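You operate a simulated robot arm through the tools that you are given. There is no shell and no other tool. Be economical: measure what you need, move in short steps, check, and stop when the job is done.

The job below is to be done with a simulated two-armed robot. You get a single attempt, and the scene is never put back.

TASK
Dip the green cake pop in the brown melting pot and stand it back on the grey tray.
Fine: cover the ball; let it drip off over the pot; then turn that pot OFF and shut its lid. Set down upright: what you pick out.

It is judged by the outcome, as a careful person would: the job done as asked, and still so three seconds after it is handed in. It fails if anything else is knocked over, pushed out of place, dropped, spilled or broken. Lids that push on must go on centred and level and be pressed home; caps that screw on are set level and turned clockwise until they are tight.

THE ROBOT
Two 7-joint arms with three-finger grippers on one trunk, on a base that drives. Base frame: it is fixed to the floor where the robot stands at the start and does not move with it; the origin is under the middle of the robot, x ahead of it, y to its left, z up. Readings come in m, rad, newtons and seconds.
The left shoulder is at the start at [0.066, 0.154, 0.889], the right one opposite. With the tool pointing down near the work surface each hand reaches from about 0.1 to 0.58 m from the robot's upright axis, wherever it stands, measured 20 degrees to its own side. Places, roughly: dial of the brown melting pot [0.6, -0.6, 1]; dial of the pink melting pot [0.6, -0.4, 1]; lid of the brown melting pot [0.8, -0.6, 1.1]; paper on the grey tray [0.7, -0.1, 0.9]. Payload 2.69 kg a hand.
The tool frame of a hand sits at the grasp point between the pads (the TCP): z along the fingers, y along the line on which they close. The tips reach 0.029 m beyond it. Largest opening 0.12 m; the body of the gripper starts 0.078 m behind the TCP.
Orientation is that of the tool frame in the base frame, as a unit quaternion [w, x, y, z]. With the fingers straight down and closing along the base's y, the tool's x points along the base's -x, its y along +y and its z along -z.

THE INTERFACE
- The arms move only by the tool send_rows. It takes "left_commands", "right_commands" or both (then of equal length, played together; a hand with none holds still); each is a list of rows, each a list of 3 entries, a list of its own where there are three numbers: the finger opening in m, from 0 to 0.12, then the shift along the base's x, y, z in units of 30 mm (1.0 is 30 mm), then the turn, a rotation vector about the base's x, y, z in units of 8 degrees (1.0 is 8 degrees). In form: [[jaw, [dx, dy, dz], [rx, ry, rz]], ...]. A call has 1 to 20 rows; each row shifts and turns the commanded pose from where the row before left it. A call with a number of a shift or a turn outside -1 to 1 is refused whole. Rows are played at 5 a second. More than 0.05 m and 0.15 rad between two rows, or a gripper value outside its range, and nothing of the call is played. Where a pose cannot be reached the arm comes as near as it can. A force on the tool above 90 N (or 10 N above the force at the start of the call, whichever is more), or a blocked arm, ends the call early, and 0.2 s more pass. The fingers move at their own pace and stop on an object; they squeeze with about 41 N. The grip force told is the motor's: it shows also when the fingers shut on nothing. Time passes only in rows, and 0.2 s behind the last, so rows that do not move let the fingers close. The reply holds the time, the measured pose of the TCP, the force on the tool along the base axes, the opening and the grip force, in the units named above and with some noise, with the torque about the TCP (base axes, N m) and any sound that the robot's microphone picked up.
- Cameras (640 x 400 px; columns grow to the right, rows downward): "scene" is now at [0.1813, -0.0508, 1.0931]; the picture's right is [-0.49, -0.87, 0.00], its down [-0.03, 0.02, -1.00] and it looks along [0.87, -0.49, -0.04] (base axes); focal length 262 px, centre (320, 200). "left" rides on the left gripper at [0.063, 0, -0.104] in its tool frame; the picture's right is [0.00, 1.00, 0.00], its down [-0.83, 0.00, -0.56] and it looks along [-0.56, 0.00, 0.83] (tool axes); focal length 275 px, centre (320, 200). "right" rides on the right gripper at [0.063, 0, -0.104] in its tool frame; the picture's right is [0.00, 1.00, 0.00], its down [-0.83, 0.00, -0.56] and it looks along [-0.56, 0.00, 0.83] (tool axes); focal length 275 px, centre (320, 200). There is no depth. A picture from a camera that has moved, and an enlarged one, comes with that camera's place and axes in the base frame and with its lens. The place of the scene camera against the robot may be out by one fixed shift of up to 0.018 m in any direction.
- get_image(camera): a new picture of that camera. The clock stands still meanwhile.
- move_column(by): slides the trunk up (or, below 0, down) by that many m; the arms and the scene camera ride with it, the base frame stays. It gives what a move gives, with no picture.
- drive_base(legs): drives the robot by 1 to 6 legs, each [ahead, left, turn to the left] in m, m and rad, along the robot's own axes; the way and the turn of a leg run together, so that a leg with both is an arc; at most 1.5 m and 3.142 rad a leg. The arms and the cameras ride along, it lands a little off, and it stops where it bumps. It gives what a move gives.
- aim_head(pan, tilt): turns the head with the scene camera to pan (to the left, within 1.396 rad either way) and tilt (down, from -0.506 to 1.204), counted from straight ahead of the robot. It gives what a move gives.
- zoom(camera, box): a new picture of the part [left, top, right, bottom] of that camera's present view, enlarged. The clock stands still meanwhile.
- hand_in(): hands the job in; it is judged then, once.

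Go step by step. Nothing tells you exact positions but the pictures and the camera data: compare them with the known pose of the tool, close in by small moves and look again before you grip or let go. The budget is 120 turns and 100 pictures, counting those below and the enlarged ones. Unless the task says otherwise, let go and move clear before handing in, and close with one line.

The tools are called after "Call:" as a command line: name --argument value ..., lists and objects as JSON in quotes. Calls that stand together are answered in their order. send_rows: Moves the arms, as the interface text tells. Its arguments: {"type":"object","properties":{"left_commands":{"type":"array"},"right_commands":{"type":"array"}},"required":[]} The other tools are called the same way: move_column (by) slides the trunk up or down; drive_base (legs) drives the base; aim_head (pan, tilt) turns the head that bears the scene camera; get_image (camera) takes a picture; zoom (camera, box) takes an enlarged picture of a part of a camera's view; hand_in () hands the job in.

At the start:

```text
time: 0.0
left_ee_pos: [0.3439, -0.0009, 0.9998]
left_orientation: [0.0, 0.0, 1.0, 0.0]
left_force: [0.5, 0.6, -0.3]
left_ft_torque: [-0.01, 0.03, 0.0]
left_width: 0.1198
left_finger_force: 0.1
right_ee_pos: [0.3083, -0.3966, 0.9992]
right_orientation: [0.0, 0.0, 1.0, 0.0]
right_force: [0.4, 1.0, 0.2]
right_ft_torque: [-0.01, 0.01, 0.01]
right_width: 0.1201
right_finger_force: 0.2
trunk travel left (down, up): [-0.259, 0.178]
robot x, y, heading: [0.0015, 0.0018, -0.005]
head pan, tilt: [-0.51, 0.038]
```

scene: 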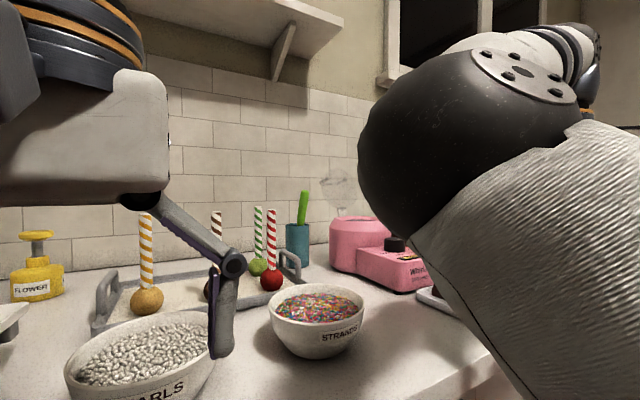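
right: 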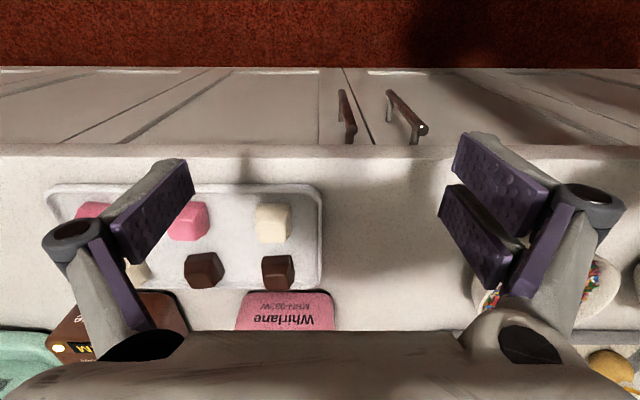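
left: 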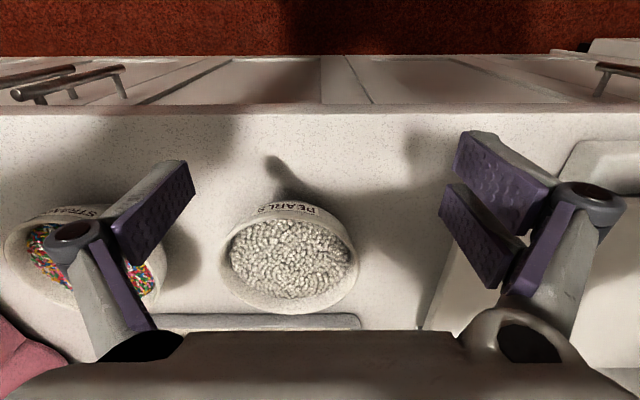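

The cake pops stand on the grey tray behind the bowls, and my arms block the pots. I'll look around with the head first.

Call:
aim_head --pan -0.9 --tilt 0.3

Call:
get_image --camera "scene"

Call:
aim_head --pan -0.25 --tilt 0.3

Call:
get_image --camera "scene"

```text
time: 0.9
left_ee_pos: [0.3426, -0.0006, 0.9994]
left_orientation: [0.0, 0.0, 1.0, 0.001]
left_force: [-0.1, 0.4, 0.6]
left_ft_torque: [0.02, 0.01, -0.01]
left_width: 0.12
left_finger_force: 0.1
right_ee_pos: [0.3084, -0.3972, 1.0001]
right_orientation: [0.001, 0.0, 1.0, 0.0]
right_force: [0.2, 0.1, 0.2]
right_ft_torque: [0.02, 0.03, -0.03]
right_width: 0.1201
right_finger_force: 0.1
trunk travel left (down, up): [-0.259, 0.178]
robot x, y, heading: [-0.0008, 0.0001, -0.001]
head pan, tilt: [-0.901, 0.3]
```

```text
96 pictures are left
camera scene: at [0.16, -0.0795, 1.0689], right [-0.78, -0.62, 0.0], down [-0.18, 0.23, -0.96], along [0.59, -0.75, -0.3], focal length 262 px, centre (320, 200)
```

scene: 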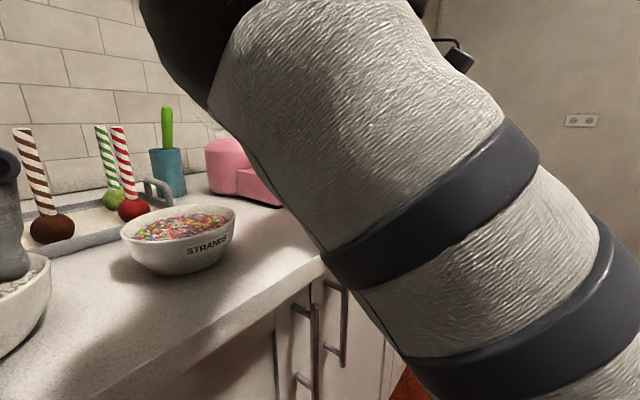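

```text
time: 1.9
left_ee_pos: [0.3435, -0.0012, 1.0006]
left_orientation: [0.001, -0.001, 1.0, 0.0]
left_force: [0.5, -0.1, 0.6]
left_ft_torque: [0.01, -0.02, -0.03]
left_width: 0.12
left_finger_force: 0.1
right_ee_pos: [0.3084, -0.3964, 0.9998]
right_orientation: [0.001, 0.0, 1.0, -0.001]
right_force: [0.1, 0.2, 0.0]
right_ft_torque: [-0.02, 0.01, -0.02]
right_width: 0.1195
right_finger_force: 0.1
trunk travel left (down, up): [-0.259, 0.178]
robot x, y, heading: [-0.0012, 0.0021, -0.001]
head pan, tilt: [-0.25, 0.3]
```

```text
95 pictures are left
camera scene: at [0.1924, -0.0295, 1.0688], right [-0.25, -0.97, 0.0], down [-0.29, 0.07, -0.96], along [0.93, -0.24, -0.3], focal length 262 px, centre (320, 200)
```

scene: 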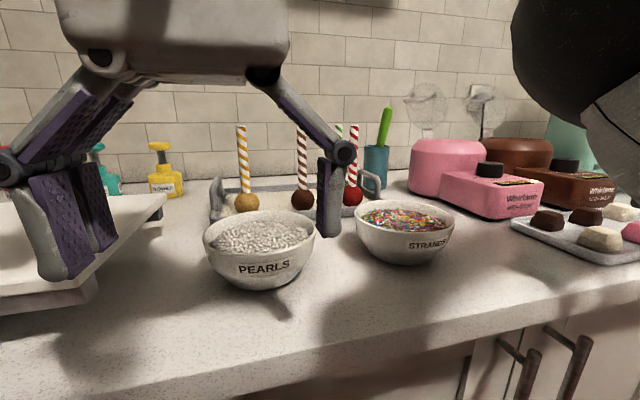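

The pots are on the right: pink nearer, brown beyond. I'll raise the trunk for a better view.

Call:
move_column --by 0.17

Call:
drive_base --legs '[[0, -0.4, 0]]'

Call:
aim_head --pan -0.2 --tilt 0.45

Call:
get_image --camera "scene"

Call:
get_image --camera "right"

```text
time: 3.8
left_ee_pos: [0.3451, 0.0003, 1.1698]
left_orientation: [-0.001, 0.0, 1.0, 0.0]
left_force: [0.7, -0.8, -0.2]
left_ft_torque: [-0.01, 0.03, -0.01]
left_width: 0.1199
left_finger_force: 0.0
right_ee_pos: [0.3083, -0.3966, 1.1686]
right_orientation: [0.001, 0.0, 1.0, 0.0]
right_force: [-0.2, 0.2, 0.8]
right_ft_torque: [0.01, 0.01, 0.01]
right_width: 0.12
right_finger_force: 0.1
trunk travel left (down, up): [-0.429, 0.008]
robot x, y, heading: [-0.0034, 0.0002, -0.001]
head pan, tilt: [-0.25, 0.3]
```

```text
time: 7.4
left_ee_pos: [0.3438, -0.3963, 1.1705]
left_orientation: [0.0, 0.001, 1.0, 0.001]
left_force: [0.0, -0.6, -0.3]
left_ft_torque: [-0.04, 0.0, -0.03]
left_width: 0.1202
left_finger_force: 0.2
right_ee_pos: [0.3082, -0.7944, 1.1706]
right_orientation: [0.0, 0.001, 1.0, 0.0]
right_force: [0.3, 0.0, 0.4]
right_ft_torque: [0.01, 0.03, -0.02]
right_width: 0.1199
right_finger_force: 0.1
trunk travel left (down, up): [-0.429, 0.008]
robot x, y, heading: [-0.0006, -0.397, 0.001]
head pan, tilt: [-0.25, 0.3]
```

```text
time: 8.1
left_ee_pos: [0.3428, -0.3984, 1.1694]
left_orientation: [0.0, -0.001, 1.0, -0.001]
left_force: [0.2, 0.5, 0.7]
left_ft_torque: [-0.02, 0.03, 0.0]
left_width: 0.1198
left_finger_force: 0.0
right_ee_pos: [0.3088, -0.7939, 1.1691]
right_orientation: [0.001, 0.001, 1.0, 0.0]
right_force: [0.4, 0.8, 0.3]
right_ft_torque: [0.02, -0.01, 0.03]
right_width: 0.1197
right_finger_force: 0.0
trunk travel left (down, up): [-0.429, 0.008]
robot x, y, heading: [0.0024, -0.3978, -0.001]
head pan, tilt: [-0.201, 0.45]
```

```text
94 pictures are left
camera scene: at [0.1017, -0.4219, 1.242], right [-0.2, -0.98, 0.0], down [-0.43, 0.09, -0.9], along [0.88, -0.18, -0.43], focal length 262 px, centre (320, 200)
```

scene: 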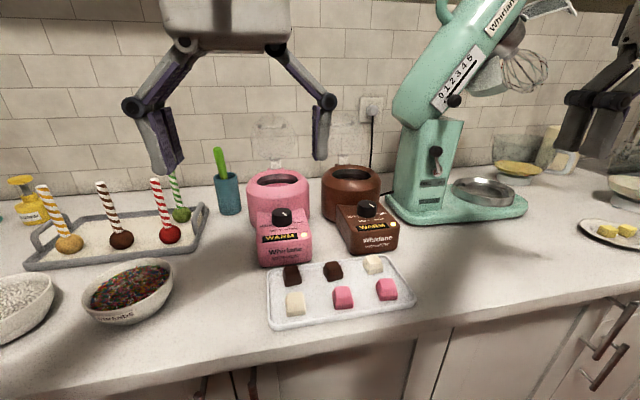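

```text
93 pictures are left
camera right: at [0.2447, -0.794, 1.2747], right [0.0, 1.0, 0.0], down [0.83, 0.0, 0.56], along [0.56, 0.0, -0.83], focal length 275 px, centre (320, 200)
```

right: 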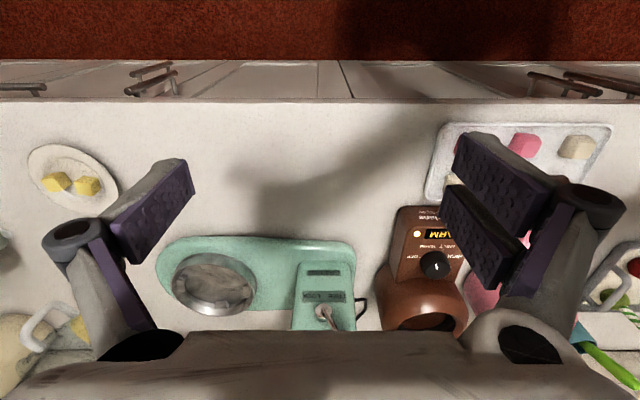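

I see both pots, the grey tray and the green pop (back right on the tray). Zooming in on the pots and the tray.

Call:
zoom --camera "scene" --box '[230, 100, 430, 270]'

Call:
zoom --camera "scene" --box '[20, 150, 250, 280]'

```text
2.35 times, centred on (330, 185) of scene
camera zoom: at [0.1017, -0.4219, 1.242], right [-0.2, -0.98, 0.0], down [-0.43, 0.09, -0.9], along [0.88, -0.18, -0.43], focal length 615 px, centre (296, 235)
```

zoom: 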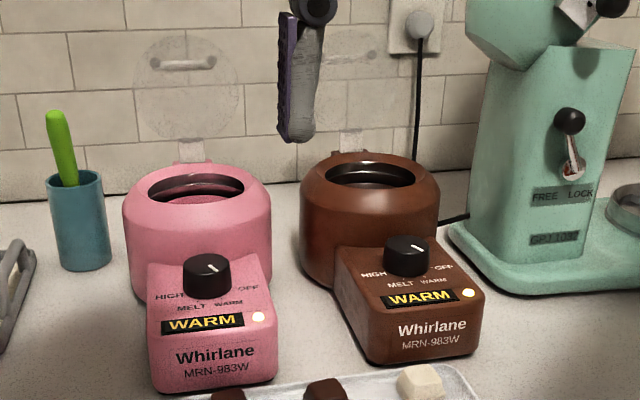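

```text
2.78 times, centred on (135, 215) of scene
camera zoom: at [0.1017, -0.4219, 1.242], right [-0.2, -0.98, 0.0], down [-0.43, 0.09, -0.9], along [0.88, -0.18, -0.43], focal length 728 px, centre (835, 158)
```

zoom: 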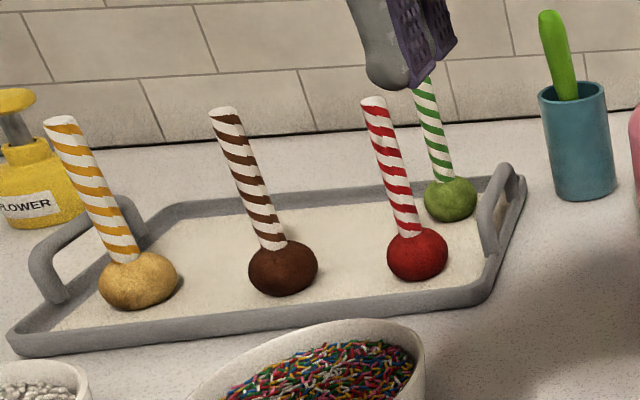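

Pot lids are glass discs hinged open at the back; dials read HIGH–MELT–WARM–OFF. I'll try driving forward toward the counter a bit to improve the reach.

Call:
drive_base --legs '[[0.15, 0, 0]]'

Call:
aim_head --pan -0.2 --tilt 0.8

Call:
get_image --camera "scene"

```text
time: 9.5
left_ee_pos: [0.4906, -0.3989, 1.1706]
left_orientation: [0.0, 0.001, 1.0, 0.0]
left_force: [0.6, 0.1, -0.3]
left_ft_torque: [0.02, 0.02, -0.01]
left_width: 0.1199
left_finger_force: 0.1
right_ee_pos: [0.4549, -0.795, 1.1699]
right_orientation: [0.001, 0.001, 1.0, 0.0]
right_force: [0.5, -0.1, 0.1]
right_ft_torque: [0.04, 0.02, 0.01]
right_width: 0.1202
right_finger_force: 0.0
trunk travel left (down, up): [-0.429, 0.008]
robot x, y, heading: [0.1449, -0.3949, -0.001]
head pan, tilt: [-0.201, 0.45]
```

```text
time: 10.3
left_ee_pos: [0.4905, -0.3982, 1.1707]
left_orientation: [0.0, 0.001, 1.0, 0.001]
left_force: [0.6, 0.0, 0.5]
left_ft_torque: [-0.01, -0.04, 0.03]
left_width: 0.1199
left_finger_force: 0.0
right_ee_pos: [0.4532, -0.7958, 1.1698]
right_orientation: [0.001, 0.001, 1.0, 0.0]
right_force: [0.5, -0.7, -0.4]
right_ft_torque: [0.01, -0.01, 0.02]
right_width: 0.1198
right_finger_force: 0.0
trunk travel left (down, up): [-0.429, 0.008]
robot x, y, heading: [0.1415, -0.401, 0.001]
head pan, tilt: [-0.201, 0.799]
```

```text
90 pictures are left
camera scene: at [0.2368, -0.4199, 1.2116], right [-0.2, -0.98, 0.0], down [-0.7, 0.14, -0.7], along [0.68, -0.14, -0.72], focal length 262 px, centre (320, 200)
```

scene: 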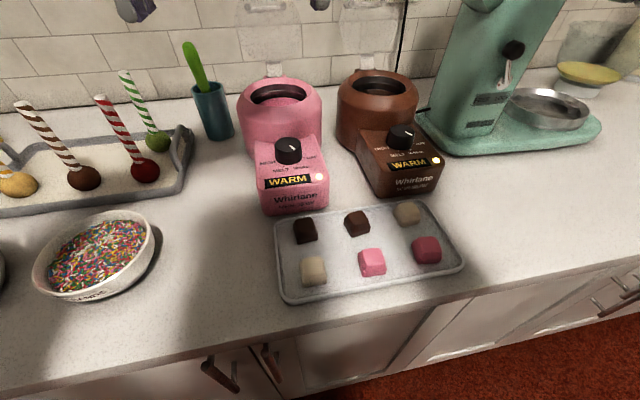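

Driving left so the right hand can pick the green pop; the same hand will later do the pot.

Call:
drive_base --legs '[[0, 0.36, 0]]'

Call:
send_rows --right_commands '[[0.12, [0.3, 1, 0], [0, 0, 0]], [0.12, [0.3, 1, 0], [0, 0, 0]], [0.12, [0.3, 1, 0], [0, 0, 0]], [0.12, [0.3, 1, 0], [0, 0, 0]], [0.12, [0.3, 1, 0], [0, 0, 0]], [0.12, [0.3, 1, 0], [0, 0, 0]]]'

Call:
get_image --camera "right"

Call:
aim_head --pan -0.4 --tilt 0.6

Call:
get_image --camera "scene"

```text
time: 13.6
left_ee_pos: [0.4896, -0.0486, 1.1705]
left_orientation: [0.0, 0.001, 1.0, -0.001]
left_force: [0.0, 0.0, -1.0]
left_ft_torque: [-0.02, -0.01, 0.02]
left_width: 0.1201
left_finger_force: 0.0
right_ee_pos: [0.454, -0.445, 1.1699]
right_orientation: [0.001, 0.001, 1.0, 0.0]
right_force: [-0.2, 0.2, 0.6]
right_ft_torque: [0.0, -0.04, -0.01]
right_width: 0.1197
right_finger_force: 0.0
trunk travel left (down, up): [-0.429, 0.008]
robot x, y, heading: [0.1464, -0.0497, 0.0]
head pan, tilt: [-0.201, 0.799]
```

```text
time: 14.9
left_ee_pos: [0.4903, -0.0484, 1.1697]
left_orientation: [0.0, 0.001, 1.0, 0.0]
left_force: [-1.4, -0.2, 0.0]
left_ft_torque: [-0.01, 0.02, 0.01]
left_width: 0.1197
left_finger_force: 0.1
right_ee_pos: [0.5101, -0.2727, 1.1728]
right_orientation: [-0.001, 0.004, 1.0, 0.008]
right_force: [0.5, 0.6, 0.1]
right_ft_torque: [0.0, -0.01, 0.02]
right_width: 0.12
right_finger_force: 0.0
right hand out of reach, approached as far as the arm can: row 6
trunk travel left (down, up): [-0.429, 0.008]
robot x, y, heading: [0.1493, -0.0472, 0.002]
head pan, tilt: [-0.201, 0.799]
```

```text
89 pictures are left
camera right: at [0.4481, -0.2728, 1.2762], right [0.0, 1.0, 0.01], down [0.83, -0.01, 0.55], along [0.55, 0.01, -0.83], focal length 275 px, centre (320, 200)
```

right: 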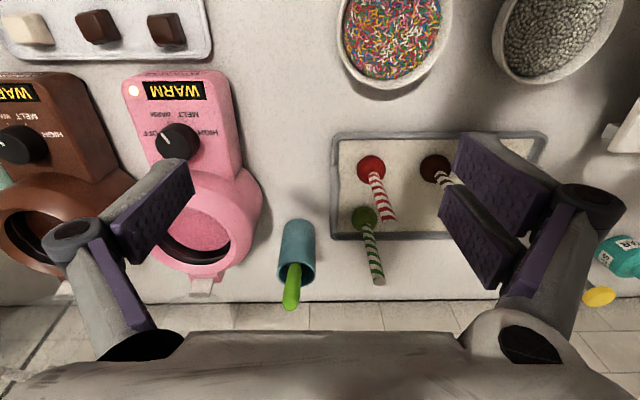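

```text
time: 15.7
left_ee_pos: [0.4918, -0.0486, 1.1704]
left_orientation: [0.001, 0.001, 1.0, -0.001]
left_force: [0.2, 0.2, -0.4]
left_ft_torque: [0.02, -0.02, -0.02]
left_width: 0.12
left_finger_force: 0.1
right_ee_pos: [0.5096, -0.2699, 1.1751]
right_orientation: [0.002, 0.002, 1.0, 0.002]
right_force: [-0.3, 0.6, 0.6]
right_ft_torque: [0.01, 0.0, 0.02]
right_width: 0.1201
right_finger_force: 0.0
trunk travel left (down, up): [-0.429, 0.008]
robot x, y, heading: [0.1423, -0.0475, -0.002]
head pan, tilt: [-0.4, 0.6]
```

```text
88 pictures are left
camera scene: at [0.2434, -0.0421, 1.2225], right [0.15, -0.99, 0.0], down [-0.62, -0.09, -0.78], along [0.77, 0.11, -0.62], focal length 262 px, centre (320, 200)
```

scene: 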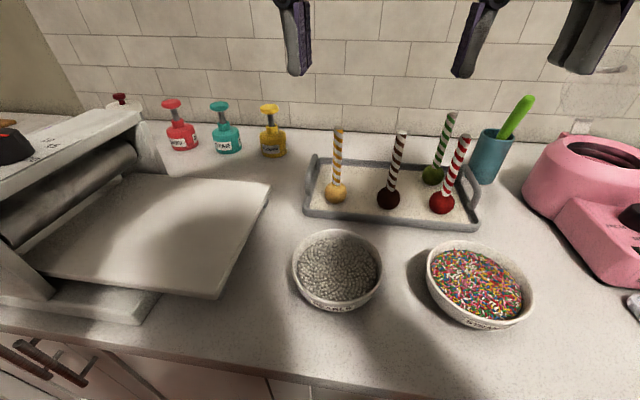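

Green stick estimated at (0.719, -0.197), top about z 1.055; red stick 9 cm in front of it. I'll move nearer and try to bring the hand above the green stick with a half-open gripper.

Call:
drive_base --legs '[[0.08, 0, 0]]'

Call:
send_rows --right_commands '[[0.06, [0.2, 0.5, 0], [0, 0, 0]], [0.06, [0.2, 1, 0], [0, 0, 0]], [0.06, [0.5, 0.6, 0], [0, 0, 0]], [0.06, [0.8, 0, -0.5], [0, 0, 0]], [0.06, [0.8, 0, -0.5], [0, 0, 0]]]'

Call:
get_image --camera "right"

```text
time: 16.8
left_ee_pos: [0.5484, -0.05, 1.1711]
left_orientation: [0.001, 0.0, 1.0, 0.001]
left_force: [-0.2, 0.0, -0.6]
left_ft_torque: [0.03, -0.1, 0.0]
left_width: 0.1201
left_finger_force: 0.1
right_ee_pos: [0.5669, -0.2728, 1.1728]
right_orientation: [0.002, 0.004, 1.0, 0.008]
right_force: [0.6, -0.4, 0.7]
right_ft_torque: [0.03, -0.07, 0.0]
right_width: 0.12
right_finger_force: 0.0
trunk travel left (down, up): [-0.429, 0.008]
robot x, y, heading: [0.2043, -0.0469, 0.005]
head pan, tilt: [-0.4, 0.6]
stopped in leg 1: the robot was blocked; the commanded pose is now the measured one
```

```text
time: 18.0
left_ee_pos: [0.5523, -0.0485, 1.1683]
left_orientation: [-0.001, 0.0, 1.0, -0.001]
left_force: [-0.3, 0.3, -1.1]
left_ft_torque: [0.02, 0.03, -0.04]
left_width: 0.12
left_finger_force: 0.0
right_ee_pos: [0.6444, -0.2082, 1.1402]
right_orientation: [-0.002, 0.001, 1.0, 0.002]
right_force: [0.0, 0.2, 0.7]
right_ft_torque: [0.01, -0.02, -0.05]
right_width: 0.0601
right_finger_force: 0.1
trunk travel left (down, up): [-0.429, 0.008]
robot x, y, heading: [0.2025, -0.0481, -0.002]
head pan, tilt: [-0.4, 0.6]
```

```text
87 pictures are left
camera right: at [0.5828, -0.2074, 1.2455], right [0.0, 1.0, 0.01], down [0.83, 0.0, 0.55], along [0.55, 0.01, -0.83], focal length 275 px, centre (320, 200)
```

right: 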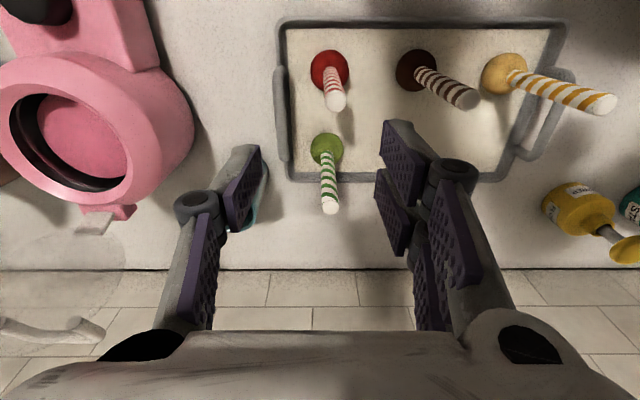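

Stick confirmed at (0.7185, -0.197). Moving directly above it.

Call:
send_rows --right_commands '[[0.06, [0.8, 0.2, -0.3], [0, 0, 0]], [0.06, [0.8, 0.15, -0.3], [0, 0, 0]], [0.06, [0.85, 0, -0.3], [0, 0, 0]], [0.06, [0, 0, 0], [0, 0, 0]]]'

Call:
get_image --camera "right"

Call:
get_image --camera "scene"

```text
time: 19.0
left_ee_pos: [0.5508, -0.0487, 1.1686]
left_orientation: [-0.001, 0.0, 1.0, -0.001]
left_force: [0.0, 0.3, 0.1]
left_ft_torque: [0.03, 0.0, -0.02]
left_width: 0.1203
left_finger_force: 0.1
right_ee_pos: [0.7038, -0.1976, 1.1175]
right_orientation: [-0.001, 0.003, 1.0, 0.004]
right_force: [0.5, -0.9, -0.5]
right_ft_torque: [0.01, 0.04, 0.01]
right_width: 0.0598
right_finger_force: 0.1
right hand out of reach, approached as far as the arm can: row 3
trunk travel left (down, up): [-0.429, 0.008]
robot x, y, heading: [0.2097, -0.0467, -0.003]
head pan, tilt: [-0.4, 0.6]
```

```text
86 pictures are left
camera right: at [0.6403, -0.1984, 1.222], right [0.0, 1.0, 0.01], down [0.83, -0.01, 0.55], along [0.55, 0.01, -0.83], focal length 275 px, centre (320, 200)
```

right: 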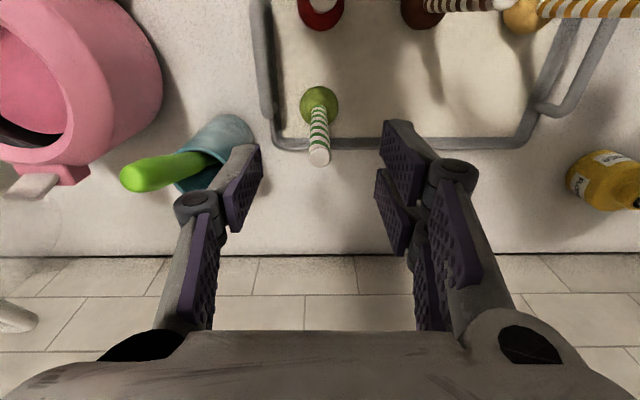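

```text
85 pictures are left
camera scene: at [0.2995, -0.0895, 1.2285], right [-0.39, -0.92, 0.0], down [-0.52, 0.22, -0.83], along [0.76, -0.32, -0.56], focal length 262 px, centre (320, 200)
```

scene: 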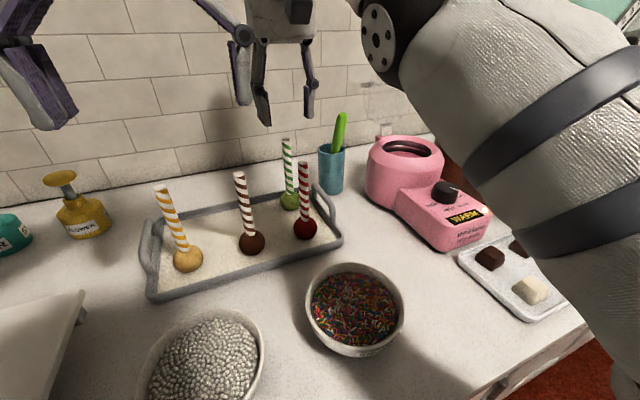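

The hand is 1.4 cm short in x; reach grows as it lowers and the fingers straddle the stick in y, so I'll lower and go forward.

Call:
send_rows --right_commands '[[0.06, [0.1, 0.05, -0.7], [0, 0, 0]], [0.06, [0.3, 0, -0.6], [0, 0, 0]], [0.06, [0.1, 0, -0.6], [0, 0, 0]], [0.06, [0, 0, 0], [0, 0, 0]]]'

Call:
get_image --camera "right"

```text
time: 20.0
left_ee_pos: [0.5502, -0.0492, 1.1686]
left_orientation: [-0.001, -0.001, 1.0, -0.001]
left_force: [-0.3, 0.7, -0.7]
left_ft_torque: [0.02, 0.03, -0.02]
left_width: 0.1199
left_finger_force: 0.1
right_ee_pos: [0.7177, -0.1935, 1.0599]
right_orientation: [-0.002, 0.002, 1.0, 0.005]
right_force: [0.6, -0.8, 0.1]
right_ft_torque: [-0.02, 0.0, 0.03]
right_width: 0.06
right_finger_force: 0.1
trunk travel left (down, up): [-0.429, 0.008]
robot x, y, heading: [0.2077, -0.0536, -0.002]
head pan, tilt: [-0.4, 0.6]
```

```text
84 pictures are left
camera right: at [0.6558, -0.1947, 1.1655], right [0.0, 1.0, 0.01], down [0.83, 0.0, 0.56], along [0.56, 0.01, -0.83], focal length 275 px, centre (320, 200)
```

right: 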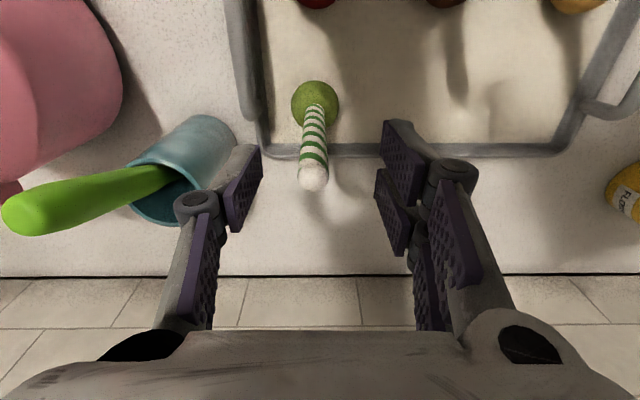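

Almost centred; I'll trim, lower to z≈1.036 and close.

Call:
send_rows --right_commands '[[0.06, [0.06, -0.1, -0.4], [0, 0, 0]], [0.06, [0, 0, -0.4], [0, 0, 0]], [0.06, [0, 0, 0], [0, 0, 0]], [0.0, [0, 0, 0], [0, 0, 0]], [0.0, [0, 0, 0], [0, 0, 0]], [0.0, [0, 0, 0], [0, 0, 0]]]'

Call:
get_image --camera "right"

```text
time: 21.4
left_ee_pos: [0.5508, -0.0493, 1.1696]
left_orientation: [-0.001, 0.0, 1.0, 0.0]
left_force: [-0.4, -0.9, -0.1]
left_ft_torque: [0.01, 0.01, 0.02]
left_width: 0.1197
left_finger_force: 0.1
right_ee_pos: [0.7194, -0.1968, 1.0352]
right_orientation: [-0.001, 0.002, 1.0, 0.003]
right_force: [0.6, 1.0, -0.2]
right_ft_torque: [-0.03, -0.01, 0.01]
right_width: 0.0122
right_finger_force: 38.8
trunk travel left (down, up): [-0.429, 0.008]
robot x, y, heading: [0.2052, -0.0492, -0.001]
head pan, tilt: [-0.4, 0.6]
```

```text
83 pictures are left
camera right: at [0.6563, -0.1972, 1.1402], right [0.0, 1.0, 0.01], down [0.83, 0.0, 0.55], along [0.55, 0.01, -0.83], focal length 275 px, centre (320, 200)
```

right: 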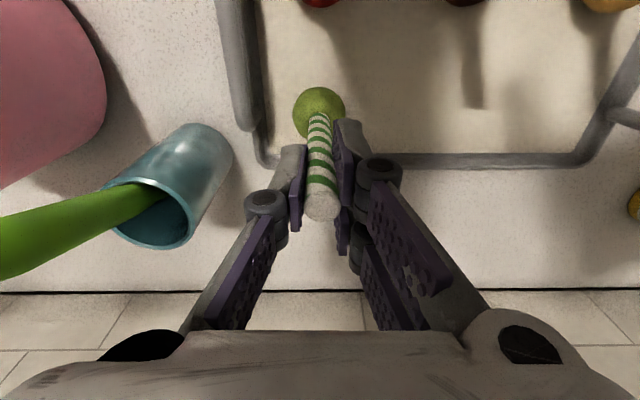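

Gripped (12 mm stick). I'll lift straight, then pitch the fingers forward while rising so I can clear the red stick and tray handle, then pull back.

Call:
send_rows --right_commands '[[0.0, [0, 0, 0.5], [0, 0, 0]], [0.0, [0, 0, 0.5], [0, 0, 0]], [0.0, [0, 0, 0.5], [0, 0, 0]], [0.0, [0, 0, 0.2], [0, -0.8, 0]], [0.0, [0, 0, 0.4], [0, -0.8, 0]], [0.0, [0, 0, 0.6], [0, -0.8, 0]], [0.0, [0, 0, 0.8], [0, -0.8, 0]], [0.0, [0, 0, 0.8], [0, -0.8, 0]], [0.0, [0, 0, 0.8], [0, 0, 0]], [0.0, [0, 0, 0.8], [0, 0, 0]], [0.0, [0, 0, 0.8], [0, 0, 0]]]'

Call:
get_image --camera "right"

Call:
get_image --camera "scene"

```text
time: 23.8
left_ee_pos: [0.5501, -0.0485, 1.1691]
left_orientation: [-0.001, 0.0, 1.0, 0.0]
left_force: [-0.5, 0.9, -1.0]
left_ft_torque: [-0.01, 0.02, -0.01]
left_width: 0.1201
left_finger_force: 0.0
right_ee_pos: [0.7193, -0.1977, 1.2374]
right_orientation: [0.275, 0.0, 0.961, 0.006]
right_force: [0.1, -0.3, -0.3]
right_ft_torque: [-0.01, 0.03, -0.03]
right_width: 0.0121
right_finger_force: 39.1
trunk travel left (down, up): [-0.429, 0.008]
robot x, y, heading: [0.2057, -0.0476, -0.003]
head pan, tilt: [-0.4, 0.6]
```

```text
82 pictures are left
camera right: at [0.6107, -0.1986, 1.293], right [-0.01, 1.0, 0.01], down [0.41, 0.0, 0.91], along [0.91, 0.01, -0.41], focal length 275 px, centre (320, 200)
```

right: 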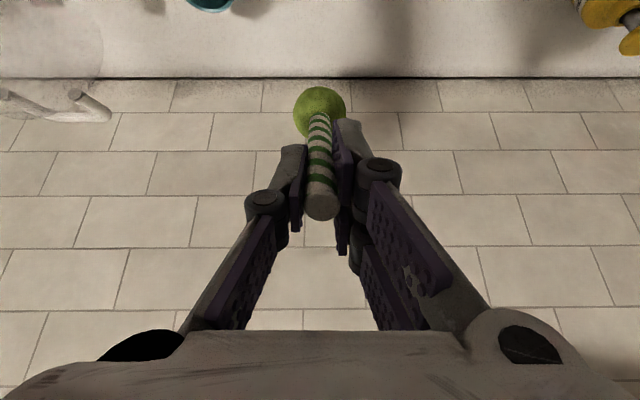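

```text
81 pictures are left
camera scene: at [0.2996, -0.0891, 1.2285], right [-0.39, -0.92, 0.0], down [-0.52, 0.22, -0.83], along [0.76, -0.32, -0.56], focal length 262 px, centre (320, 200)
```

scene: 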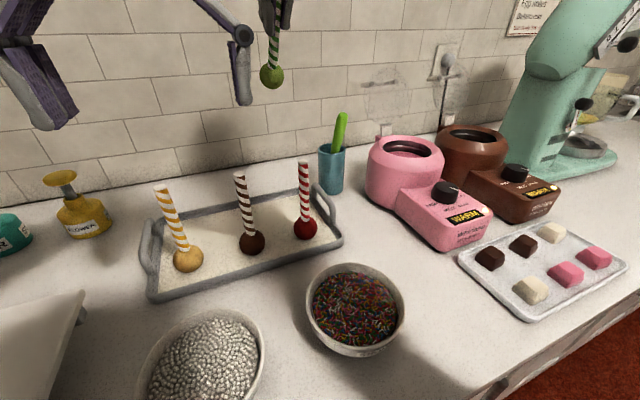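

The pop is lifted clear. Retract the hand, then drive right to the pots.

Call:
send_rows --right_commands '[[0.0, [-1, 0, 0], [0, 0, 0]], [0.0, [-1, 0, 0], [0, 0, 0]], [0.0, [-1, 0, 0], [0, 0, 0]], [0.0, [-1, 0, 0], [0, 0, 0]], [0.0, [-1, 0, 0], [0, 0, 0]], [0.0, [-0.5, 0, 0], [0, 0, 0]]]'

Call:
drive_base --legs '[[-0.03, 0, 0], [0, -0.38, 0]]'

Call:
aim_head --pan -0.1 --tilt 0.7

Call:
get_image --camera "scene"

Call:
get_image --camera "right"

```text
time: 25.2
left_ee_pos: [0.5506, -0.0482, 1.1698]
left_orientation: [-0.001, 0.0, 1.0, -0.001]
left_force: [0.3, -1.4, -0.8]
left_ft_torque: [-0.02, 0.0, -0.03]
left_width: 0.1198
left_finger_force: 0.1
right_ee_pos: [0.551, -0.1992, 1.236]
right_orientation: [0.276, 0.0, 0.961, 0.005]
right_force: [0.1, 0.5, 0.1]
right_ft_torque: [-0.03, 0.03, 0.03]
right_width: 0.0117
right_finger_force: 38.3
trunk travel left (down, up): [-0.429, 0.008]
robot x, y, heading: [0.2084, -0.0508, -0.002]
head pan, tilt: [-0.4, 0.6]
```

```text
time: 29.0
left_ee_pos: [0.5211, -0.4121, 1.1677]
left_orientation: [-0.001, -0.002, 1.0, -0.001]
left_force: [0.0, 0.5, -0.1]
left_ft_torque: [0.0, 0.02, -0.01]
left_width: 0.1201
left_finger_force: 0.1
right_ee_pos: [0.5225, -0.5629, 1.2363]
right_orientation: [0.275, -0.001, 0.962, 0.006]
right_force: [0.2, -0.7, 0.1]
right_ft_torque: [0.02, -0.01, 0.01]
right_width: 0.0117
right_finger_force: 38.4
trunk travel left (down, up): [-0.429, 0.008]
robot x, y, heading: [0.1782, -0.4142, 0.001]
head pan, tilt: [-0.4, 0.6]
```

```text
time: 29.8
left_ee_pos: [0.522, -0.4125, 1.1683]
left_orientation: [-0.001, -0.002, 1.0, 0.001]
left_force: [-0.1, -0.1, -0.6]
left_ft_torque: [-0.01, -0.01, 0.02]
left_width: 0.1199
left_finger_force: 0.1
right_ee_pos: [0.5229, -0.5613, 1.2364]
right_orientation: [0.275, -0.001, 0.961, 0.006]
right_force: [0.0, -0.3, -0.3]
right_ft_torque: [-0.03, 0.03, 0.0]
right_width: 0.0115
right_finger_force: 39.1
trunk travel left (down, up): [-0.429, 0.008]
robot x, y, heading: [0.1773, -0.4125, 0.003]
head pan, tilt: [-0.099, 0.7]
```

```text
80 pictures are left
camera scene: at [0.2733, -0.4282, 1.2198], right [-0.1, -1.0, 0.0], down [-0.64, 0.06, -0.77], along [0.76, -0.08, -0.64], focal length 262 px, centre (320, 200)
```

scene: 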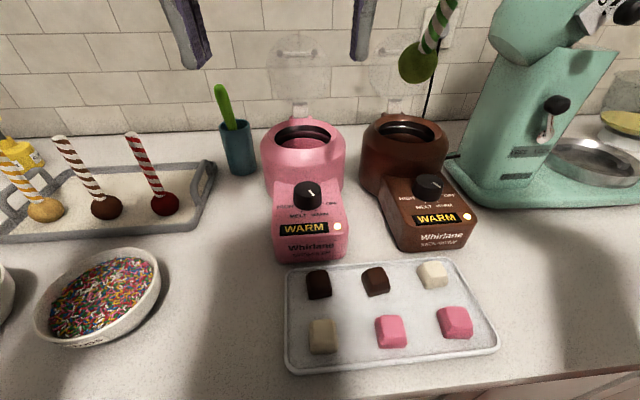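

```text
79 pictures are left
camera right: at [0.4149, -0.5635, 1.2916], right [-0.01, 1.0, 0.01], down [0.41, 0.0, 0.91], along [0.91, 0.01, -0.41], focal length 275 px, centre (320, 200)
```

right: 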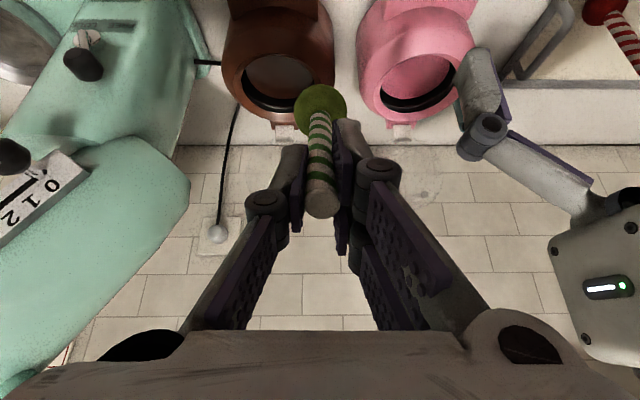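

Brown pot opening centre triangulates to (0.644, -0.602, 1.036), about 95 mm wide. I'll bring the ball over it, still tilted.

Call:
send_rows --right_commands '[[0.0, [0, -0.7, 0], [0, 0, 0]], [0.0, [0.5, -0.63, 0], [0, 0, 0]], [0.0, [0.8, 0, 0], [0, 0, 0]], [0.0, [0.7, 0, 0], [0, 0, 0]], [0.0, [0, 0, 0], [0, 0.5, 0]], [0.0, [0, 0, 0], [0, 0, 0]]]'

Call:
get_image --camera "scene"

Call:
get_image --camera "right"

```text
time: 31.2
left_ee_pos: [0.5221, -0.413, 1.169]
left_orientation: [-0.001, -0.002, 1.0, 0.0]
left_force: [-0.1, 0.3, -0.6]
left_ft_torque: [-0.01, 0.0, 0.02]
left_width: 0.1198
left_finger_force: 0.1
right_ee_pos: [0.5833, -0.6048, 1.2359]
right_orientation: [0.241, -0.001, 0.971, 0.006]
right_force: [-0.1, -0.6, -0.3]
right_ft_torque: [-0.03, 0.04, 0.01]
right_width: 0.0118
right_finger_force: 38.7
trunk travel left (down, up): [-0.429, 0.008]
robot x, y, heading: [0.1756, -0.4174, 0.006]
head pan, tilt: [-0.099, 0.7]
```

```text
78 pictures are left
camera scene: at [0.2733, -0.4283, 1.2198], right [-0.1, -1.0, 0.0], down [-0.64, 0.06, -0.76], along [0.76, -0.07, -0.64], focal length 262 px, centre (320, 200)
```

scene: 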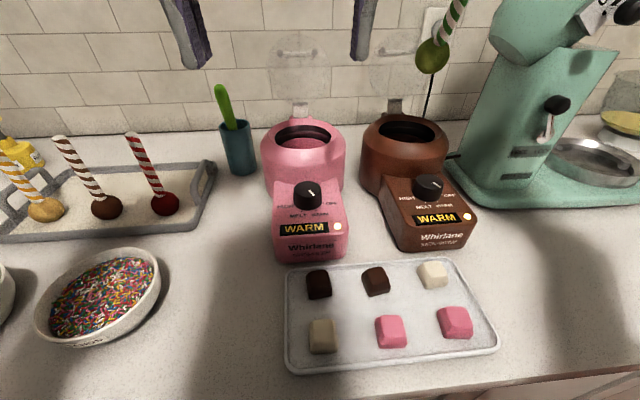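

```text
77 pictures are left
camera right: at [0.4787, -0.6048, 1.2989], right [-0.01, 1.0, 0.01], down [0.47, 0.0, 0.88], along [0.88, 0.01, -0.47], focal length 275 px, centre (320, 200)
```

right: 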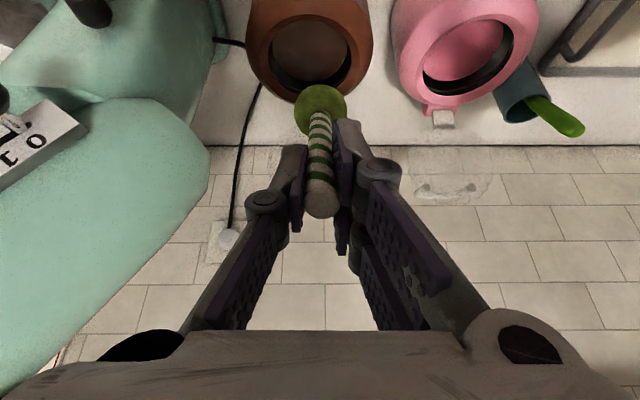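

Zoom on the pot from the wrist camera for the opening and chocolate level.

Call:
zoom --camera "right" --box '[230, 0, 410, 130]'

Call:
zoom --camera "scene" --box '[340, 20, 500, 220]'

```text
3.08 times, centred on (320, 65) of right
camera zoom: at [0.4787, -0.6048, 1.2989], right [-0.01, 1.0, 0.01], down [0.47, 0.0, 0.88], along [0.88, 0.01, -0.47], focal length 847 px, centre (320, 615)
```

zoom: 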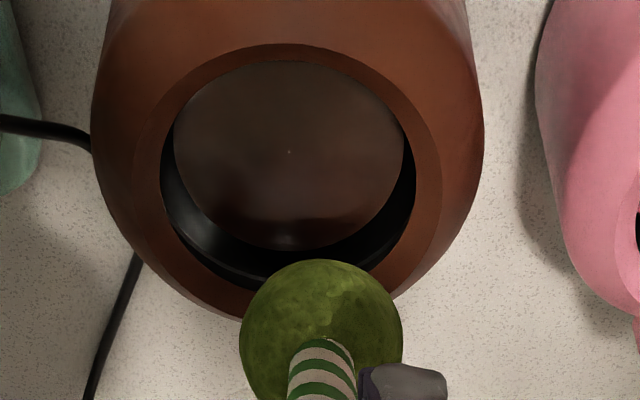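

```text
2.00 times, centred on (420, 120) of scene
camera zoom: at [0.2733, -0.4283, 1.2198], right [-0.1, -1.0, 0.0], down [-0.64, 0.06, -0.76], along [0.76, -0.07, -0.64], focal length 523 px, centre (120, 360)
```

zoom: 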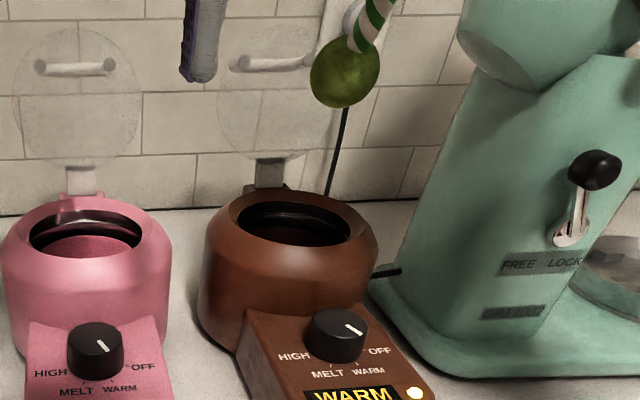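

Chocolate is ~3 cm below the rim. Move the ball to just above the opening and look again to refine.

Call:
send_rows --right_commands '[[0.0, [0.4, -0.2, -0.4], [0, 0, 0]], [0.0, [0.4, 0, -0.6], [0, 0, 0]], [0.0, [0, 0, -0.6], [0, 0, 0]], [0.0, [0, 0, 0], [0, 0, 0]]]'

Call:
zoom --camera "scene" --box '[340, 40, 500, 220]'

Call:
zoom --camera "right" --box '[200, 0, 440, 150]'

```text
time: 32.2
left_ee_pos: [0.5204, -0.4124, 1.1687]
left_orientation: [-0.001, -0.001, 1.0, 0.001]
left_force: [0.3, 0.2, 0.0]
left_ft_torque: [0.01, 0.03, 0.0]
left_width: 0.1199
left_finger_force: 0.2
right_ee_pos: [0.6077, -0.6095, 1.1876]
right_orientation: [0.241, -0.001, 0.97, 0.005]
right_force: [0.2, 0.0, -0.4]
right_ft_torque: [0.01, 0.01, 0.04]
right_width: 0.0117
right_finger_force: 38.4
trunk travel left (down, up): [-0.429, 0.008]
robot x, y, heading: [0.1769, -0.4133, 0.003]
head pan, tilt: [-0.099, 0.7]
```

```text
2.22 times, centred on (420, 130) of scene
camera zoom: at [0.2734, -0.4279, 1.2198], right [-0.1, -1.0, 0.0], down [-0.64, 0.06, -0.76], along [0.76, -0.07, -0.64], focal length 581 px, centre (98, 356)
```

zoom: 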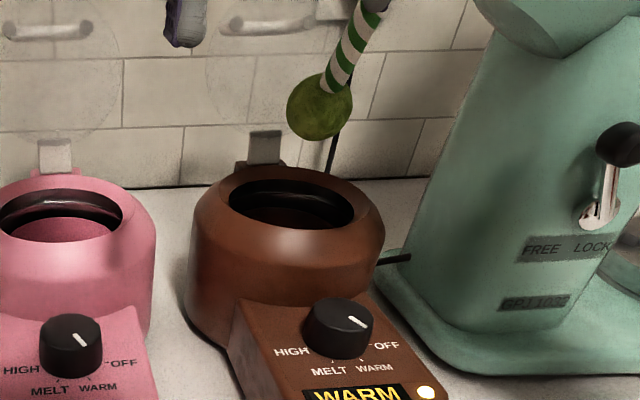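

```text
2.67 times, centred on (320, 75) of right
camera zoom: at [0.504, -0.6099, 1.2511], right [-0.01, 1.0, 0.01], down [0.47, 0.0, 0.88], along [0.88, 0.01, -0.47], focal length 734 px, centre (320, 533)
```

zoom: 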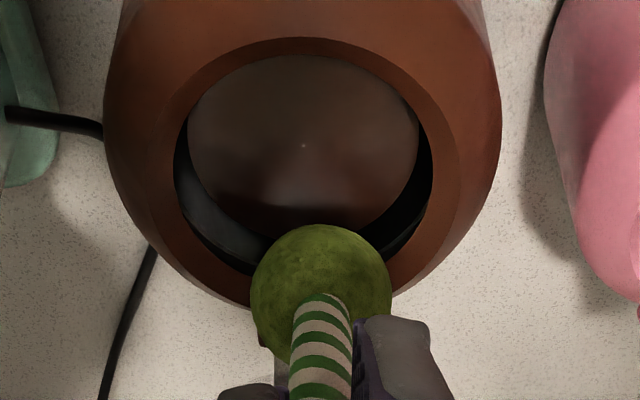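

Refined pot: rim centre ≈ (0.665, -0.610, 1.017), chocolate ≈ z 0.98. The ball is already over the opening; lower slowly while untilting to ball z≈0.97.

Call:
send_rows --right_commands '[[0.0, [0.18, -0.03, -0.4], [0, 0.25, 0]], [0.0, [0.18, 0, -0.4], [0, 0.25, 0]], [0.0, [0.12, 0, -0.45], [0, 0.25, 0]], [0.0, [0.12, 0, -0.45], [0, 0.25, 0]], [0.0, [0.13, 0, -0.46], [0, 0.25, 0]], [0.0, [0.12, 0, -0.46], [0, 0.25, 0]], [0.0, [0, 0, 0], [0, 0, 0]]]'

Call:
zoom --camera "right" --box '[200, 0, 440, 150]'

Call:
zoom --camera "scene" --box '[340, 40, 500, 220]'

```text
time: 33.8
left_ee_pos: [0.5207, -0.4124, 1.1686]
left_orientation: [-0.001, -0.002, 1.0, 0.0]
left_force: [1.3, 0.5, -0.3]
left_ft_torque: [0.01, 0.01, -0.01]
left_width: 0.1201
left_finger_force: 0.0
right_ee_pos: [0.6315, -0.61, 1.1083]
right_orientation: [0.139, 0.0, 0.99, 0.006]
right_force: [0.5, 0.9, -1.4]
right_ft_torque: [0.0, -0.01, -0.02]
right_width: 0.012
right_finger_force: 39.1
trunk travel left (down, up): [-0.429, 0.008]
robot x, y, heading: [0.1751, -0.4094, 0.002]
head pan, tilt: [-0.099, 0.7]
```

```text
2.67 times, centred on (320, 75) of right
camera zoom: at [0.5432, -0.6106, 1.1925], right [-0.01, 1.0, 0.01], down [0.65, 0.0, 0.76], along [0.76, 0.01, -0.65], focal length 734 px, centre (320, 533)
```

zoom: 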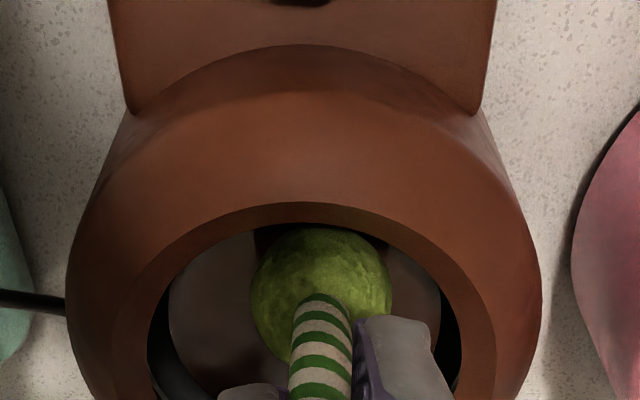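

```text
2.22 times, centred on (420, 130) of scene
camera zoom: at [0.2731, -0.4281, 1.2199], right [-0.1, -1.0, 0.0], down [-0.64, 0.06, -0.77], along [0.76, -0.07, -0.64], focal length 581 px, centre (98, 356)
```

zoom: 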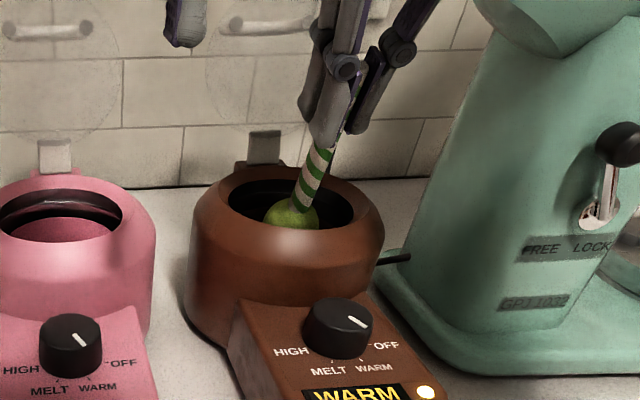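

The ball is inside the opening, nearly centred. Continue down to submerge it.

Call:
send_rows --right_commands '[[0.0, [0.13, -0.07, -0.5], [0, 0.25, 0]], [0.0, [0.13, -0.07, -0.5], [0, 0.25, 0]], [0.0, [0, 0, -0.35], [0, 0, 0]], [0.0, [0, 0, -0.35], [0, 0, 0]], [0.0, [0, 0, 0], [0, 0, 0]]]'

Call:
get_image --camera "right"

Call:
zoom --camera "scene" --box '[340, 40, 500, 220]'

```text
time: 35.0
left_ee_pos: [0.5172, -0.412, 1.1721]
left_orientation: [0.003, -0.002, 1.0, 0.0]
left_force: [0.2, 0.7, 0.7]
left_ft_torque: [-0.03, -0.03, -0.03]
left_width: 0.12
left_finger_force: 0.0
right_ee_pos: [0.6364, -0.6122, 1.0649]
right_orientation: [0.111, 0.0, 0.994, 0.006]
right_force: [-0.6, -1.5, 35.6]
right_ft_torque: [-0.23, -0.55, -0.05]
right_width: 0.0123
right_finger_force: 38.6
trunk travel left (down, up): [-0.429, 0.008]
robot x, y, heading: [0.1757, -0.4128, 0.004]
head pan, tilt: [-0.099, 0.7]
```

```text
70 pictures are left
camera right: at [0.5524, -0.6133, 1.1524], right [-0.01, 1.0, 0.01], down [0.69, 0.0, 0.73], along [0.73, 0.01, -0.69], focal length 275 px, centre (320, 200)
```

right: 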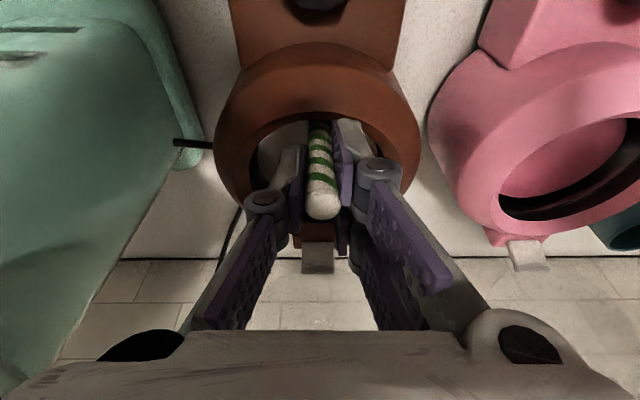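

```text
2.22 times, centred on (420, 130) of scene
camera zoom: at [0.2698, -0.4273, 1.2208], right [-0.1, -1.0, 0.0], down [-0.64, 0.06, -0.77], along [0.76, -0.08, -0.64], focal length 581 px, centre (98, 356)
```

zoom: 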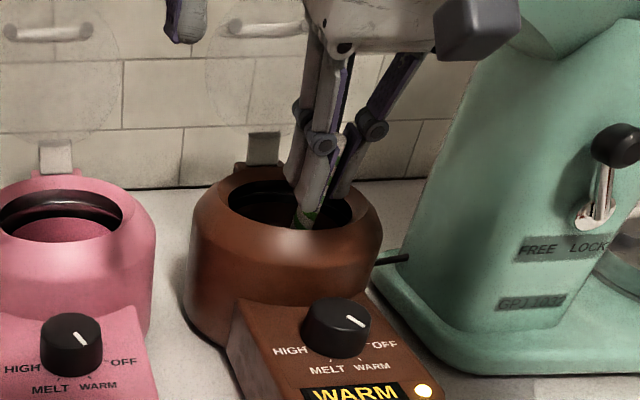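

Contact with the pot bottom (35 N). I'll ease up slightly and look at whether the ball is submerged.

Call:
send_rows --right_commands '[[0.0, [0, 0, 0.25], [0, 0, 0]], [0.0, [0, 0, 0], [0, 0, 0]]]'

Call:
zoom --camera "right" --box '[220, 60, 420, 220]'

```text
time: 35.6
left_ee_pos: [0.522, -0.4118, 1.1677]
left_orientation: [0.0, -0.003, 1.0, 0.0]
left_force: [0.2, -0.3, -0.8]
left_ft_torque: [-0.04, 0.05, 0.01]
left_width: 0.1201
left_finger_force: 0.0
right_ee_pos: [0.6374, -0.6139, 1.0637]
right_orientation: [0.102, 0.0, 0.995, 0.004]
right_force: [4.1, 2.4, 14.3]
right_ft_torque: [0.19, -0.69, 0.05]
right_width: 0.0118
right_finger_force: 38.7
trunk travel left (down, up): [-0.429, 0.008]
robot x, y, heading: [0.1747, -0.416, 0.002]
head pan, tilt: [-0.099, 0.7]
```

```text
2.50 times, centred on (320, 140) of right
camera zoom: at [0.5551, -0.6135, 1.1534], right [-0.01, 1.0, 0.01], down [0.7, 0.0, 0.71], along [0.71, 0.01, -0.7], focal length 688 px, centre (320, 350)
```

zoom: 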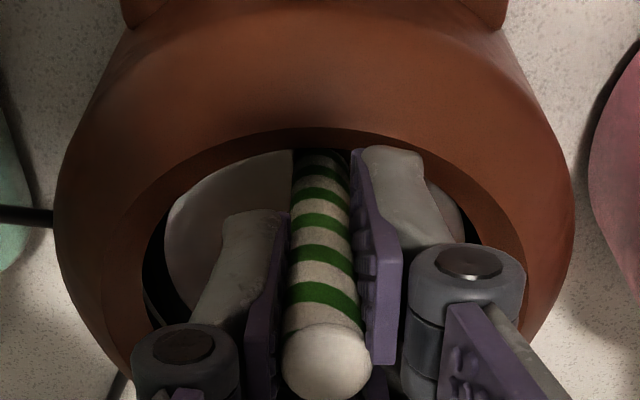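

The ball is under the surface. Lift slowly by the reverse path to just above the rim and look at the coating.

Call:
send_rows --right_commands '[[0.0, [0, 0, 0.1], [0, 0, 0]], [0.0, [0, 0, 0], [0, 0, 0]], [0.0, [0, 0, 0], [0, 0, 0]], [0.0, [0, 0, 0.35], [0, 0, 0]], [0.0, [0, 0, 0.35], [0, 0, 0]], [0.0, [-0.13, 0, 0.45], [0, -0.25, 0]], [0.0, [-0.13, 0, 0.45], [0, -0.25, 0]], [0.0, [-0.12, 0, 0.45], [0, -0.25, 0]], [0.0, [-0.12, 0, 0.45], [0, -0.25, 0]], [0.0, [-0.12, 0, 0.45], [0, -0.25, 0]], [0.0, [0, 0, 0], [0, 0, 0]]]'

Call:
zoom --camera "right" --box '[220, 20, 420, 220]'

Call:
zoom --camera "scene" --box '[340, 40, 500, 220]'

```text
time: 38.0
left_ee_pos: [0.5211, -0.413, 1.1693]
left_orientation: [-0.001, -0.001, 1.0, 0.001]
left_force: [-0.2, -0.3, 0.3]
left_ft_torque: [0.02, -0.02, -0.01]
left_width: 0.12
left_finger_force: 0.0
right_ee_pos: [0.6202, -0.613, 1.1575]
right_orientation: [0.19, 0.0, 0.982, 0.005]
right_force: [0.4, -0.7, 0.5]
right_ft_torque: [-0.03, -0.01, 0.01]
right_width: 0.0117
right_finger_force: 39.1
trunk travel left (down, up): [-0.429, 0.008]
robot x, y, heading: [0.1781, -0.4134, -0.004]
head pan, tilt: [-0.099, 0.7]
```

```text
2.00 times, centred on (320, 120) of right
camera zoom: at [0.5242, -0.6138, 1.2314], right [-0.01, 1.0, 0.01], down [0.56, 0.0, 0.83], along [0.83, 0.01, -0.56], focal length 551 px, centre (320, 360)
```

zoom: 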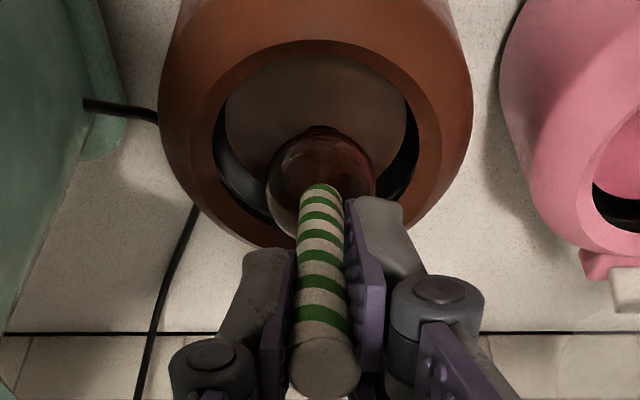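

```text
2.22 times, centred on (420, 130) of scene
camera zoom: at [0.2735, -0.428, 1.2198], right [-0.1, -1.0, 0.0], down [-0.64, 0.06, -0.76], along [0.76, -0.07, -0.64], focal length 581 px, centre (98, 356)
```

zoom: 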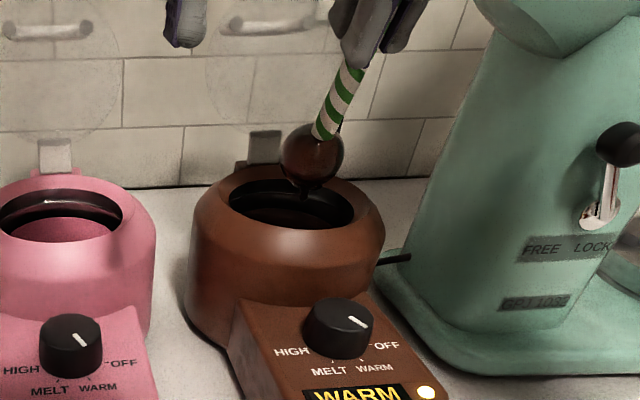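

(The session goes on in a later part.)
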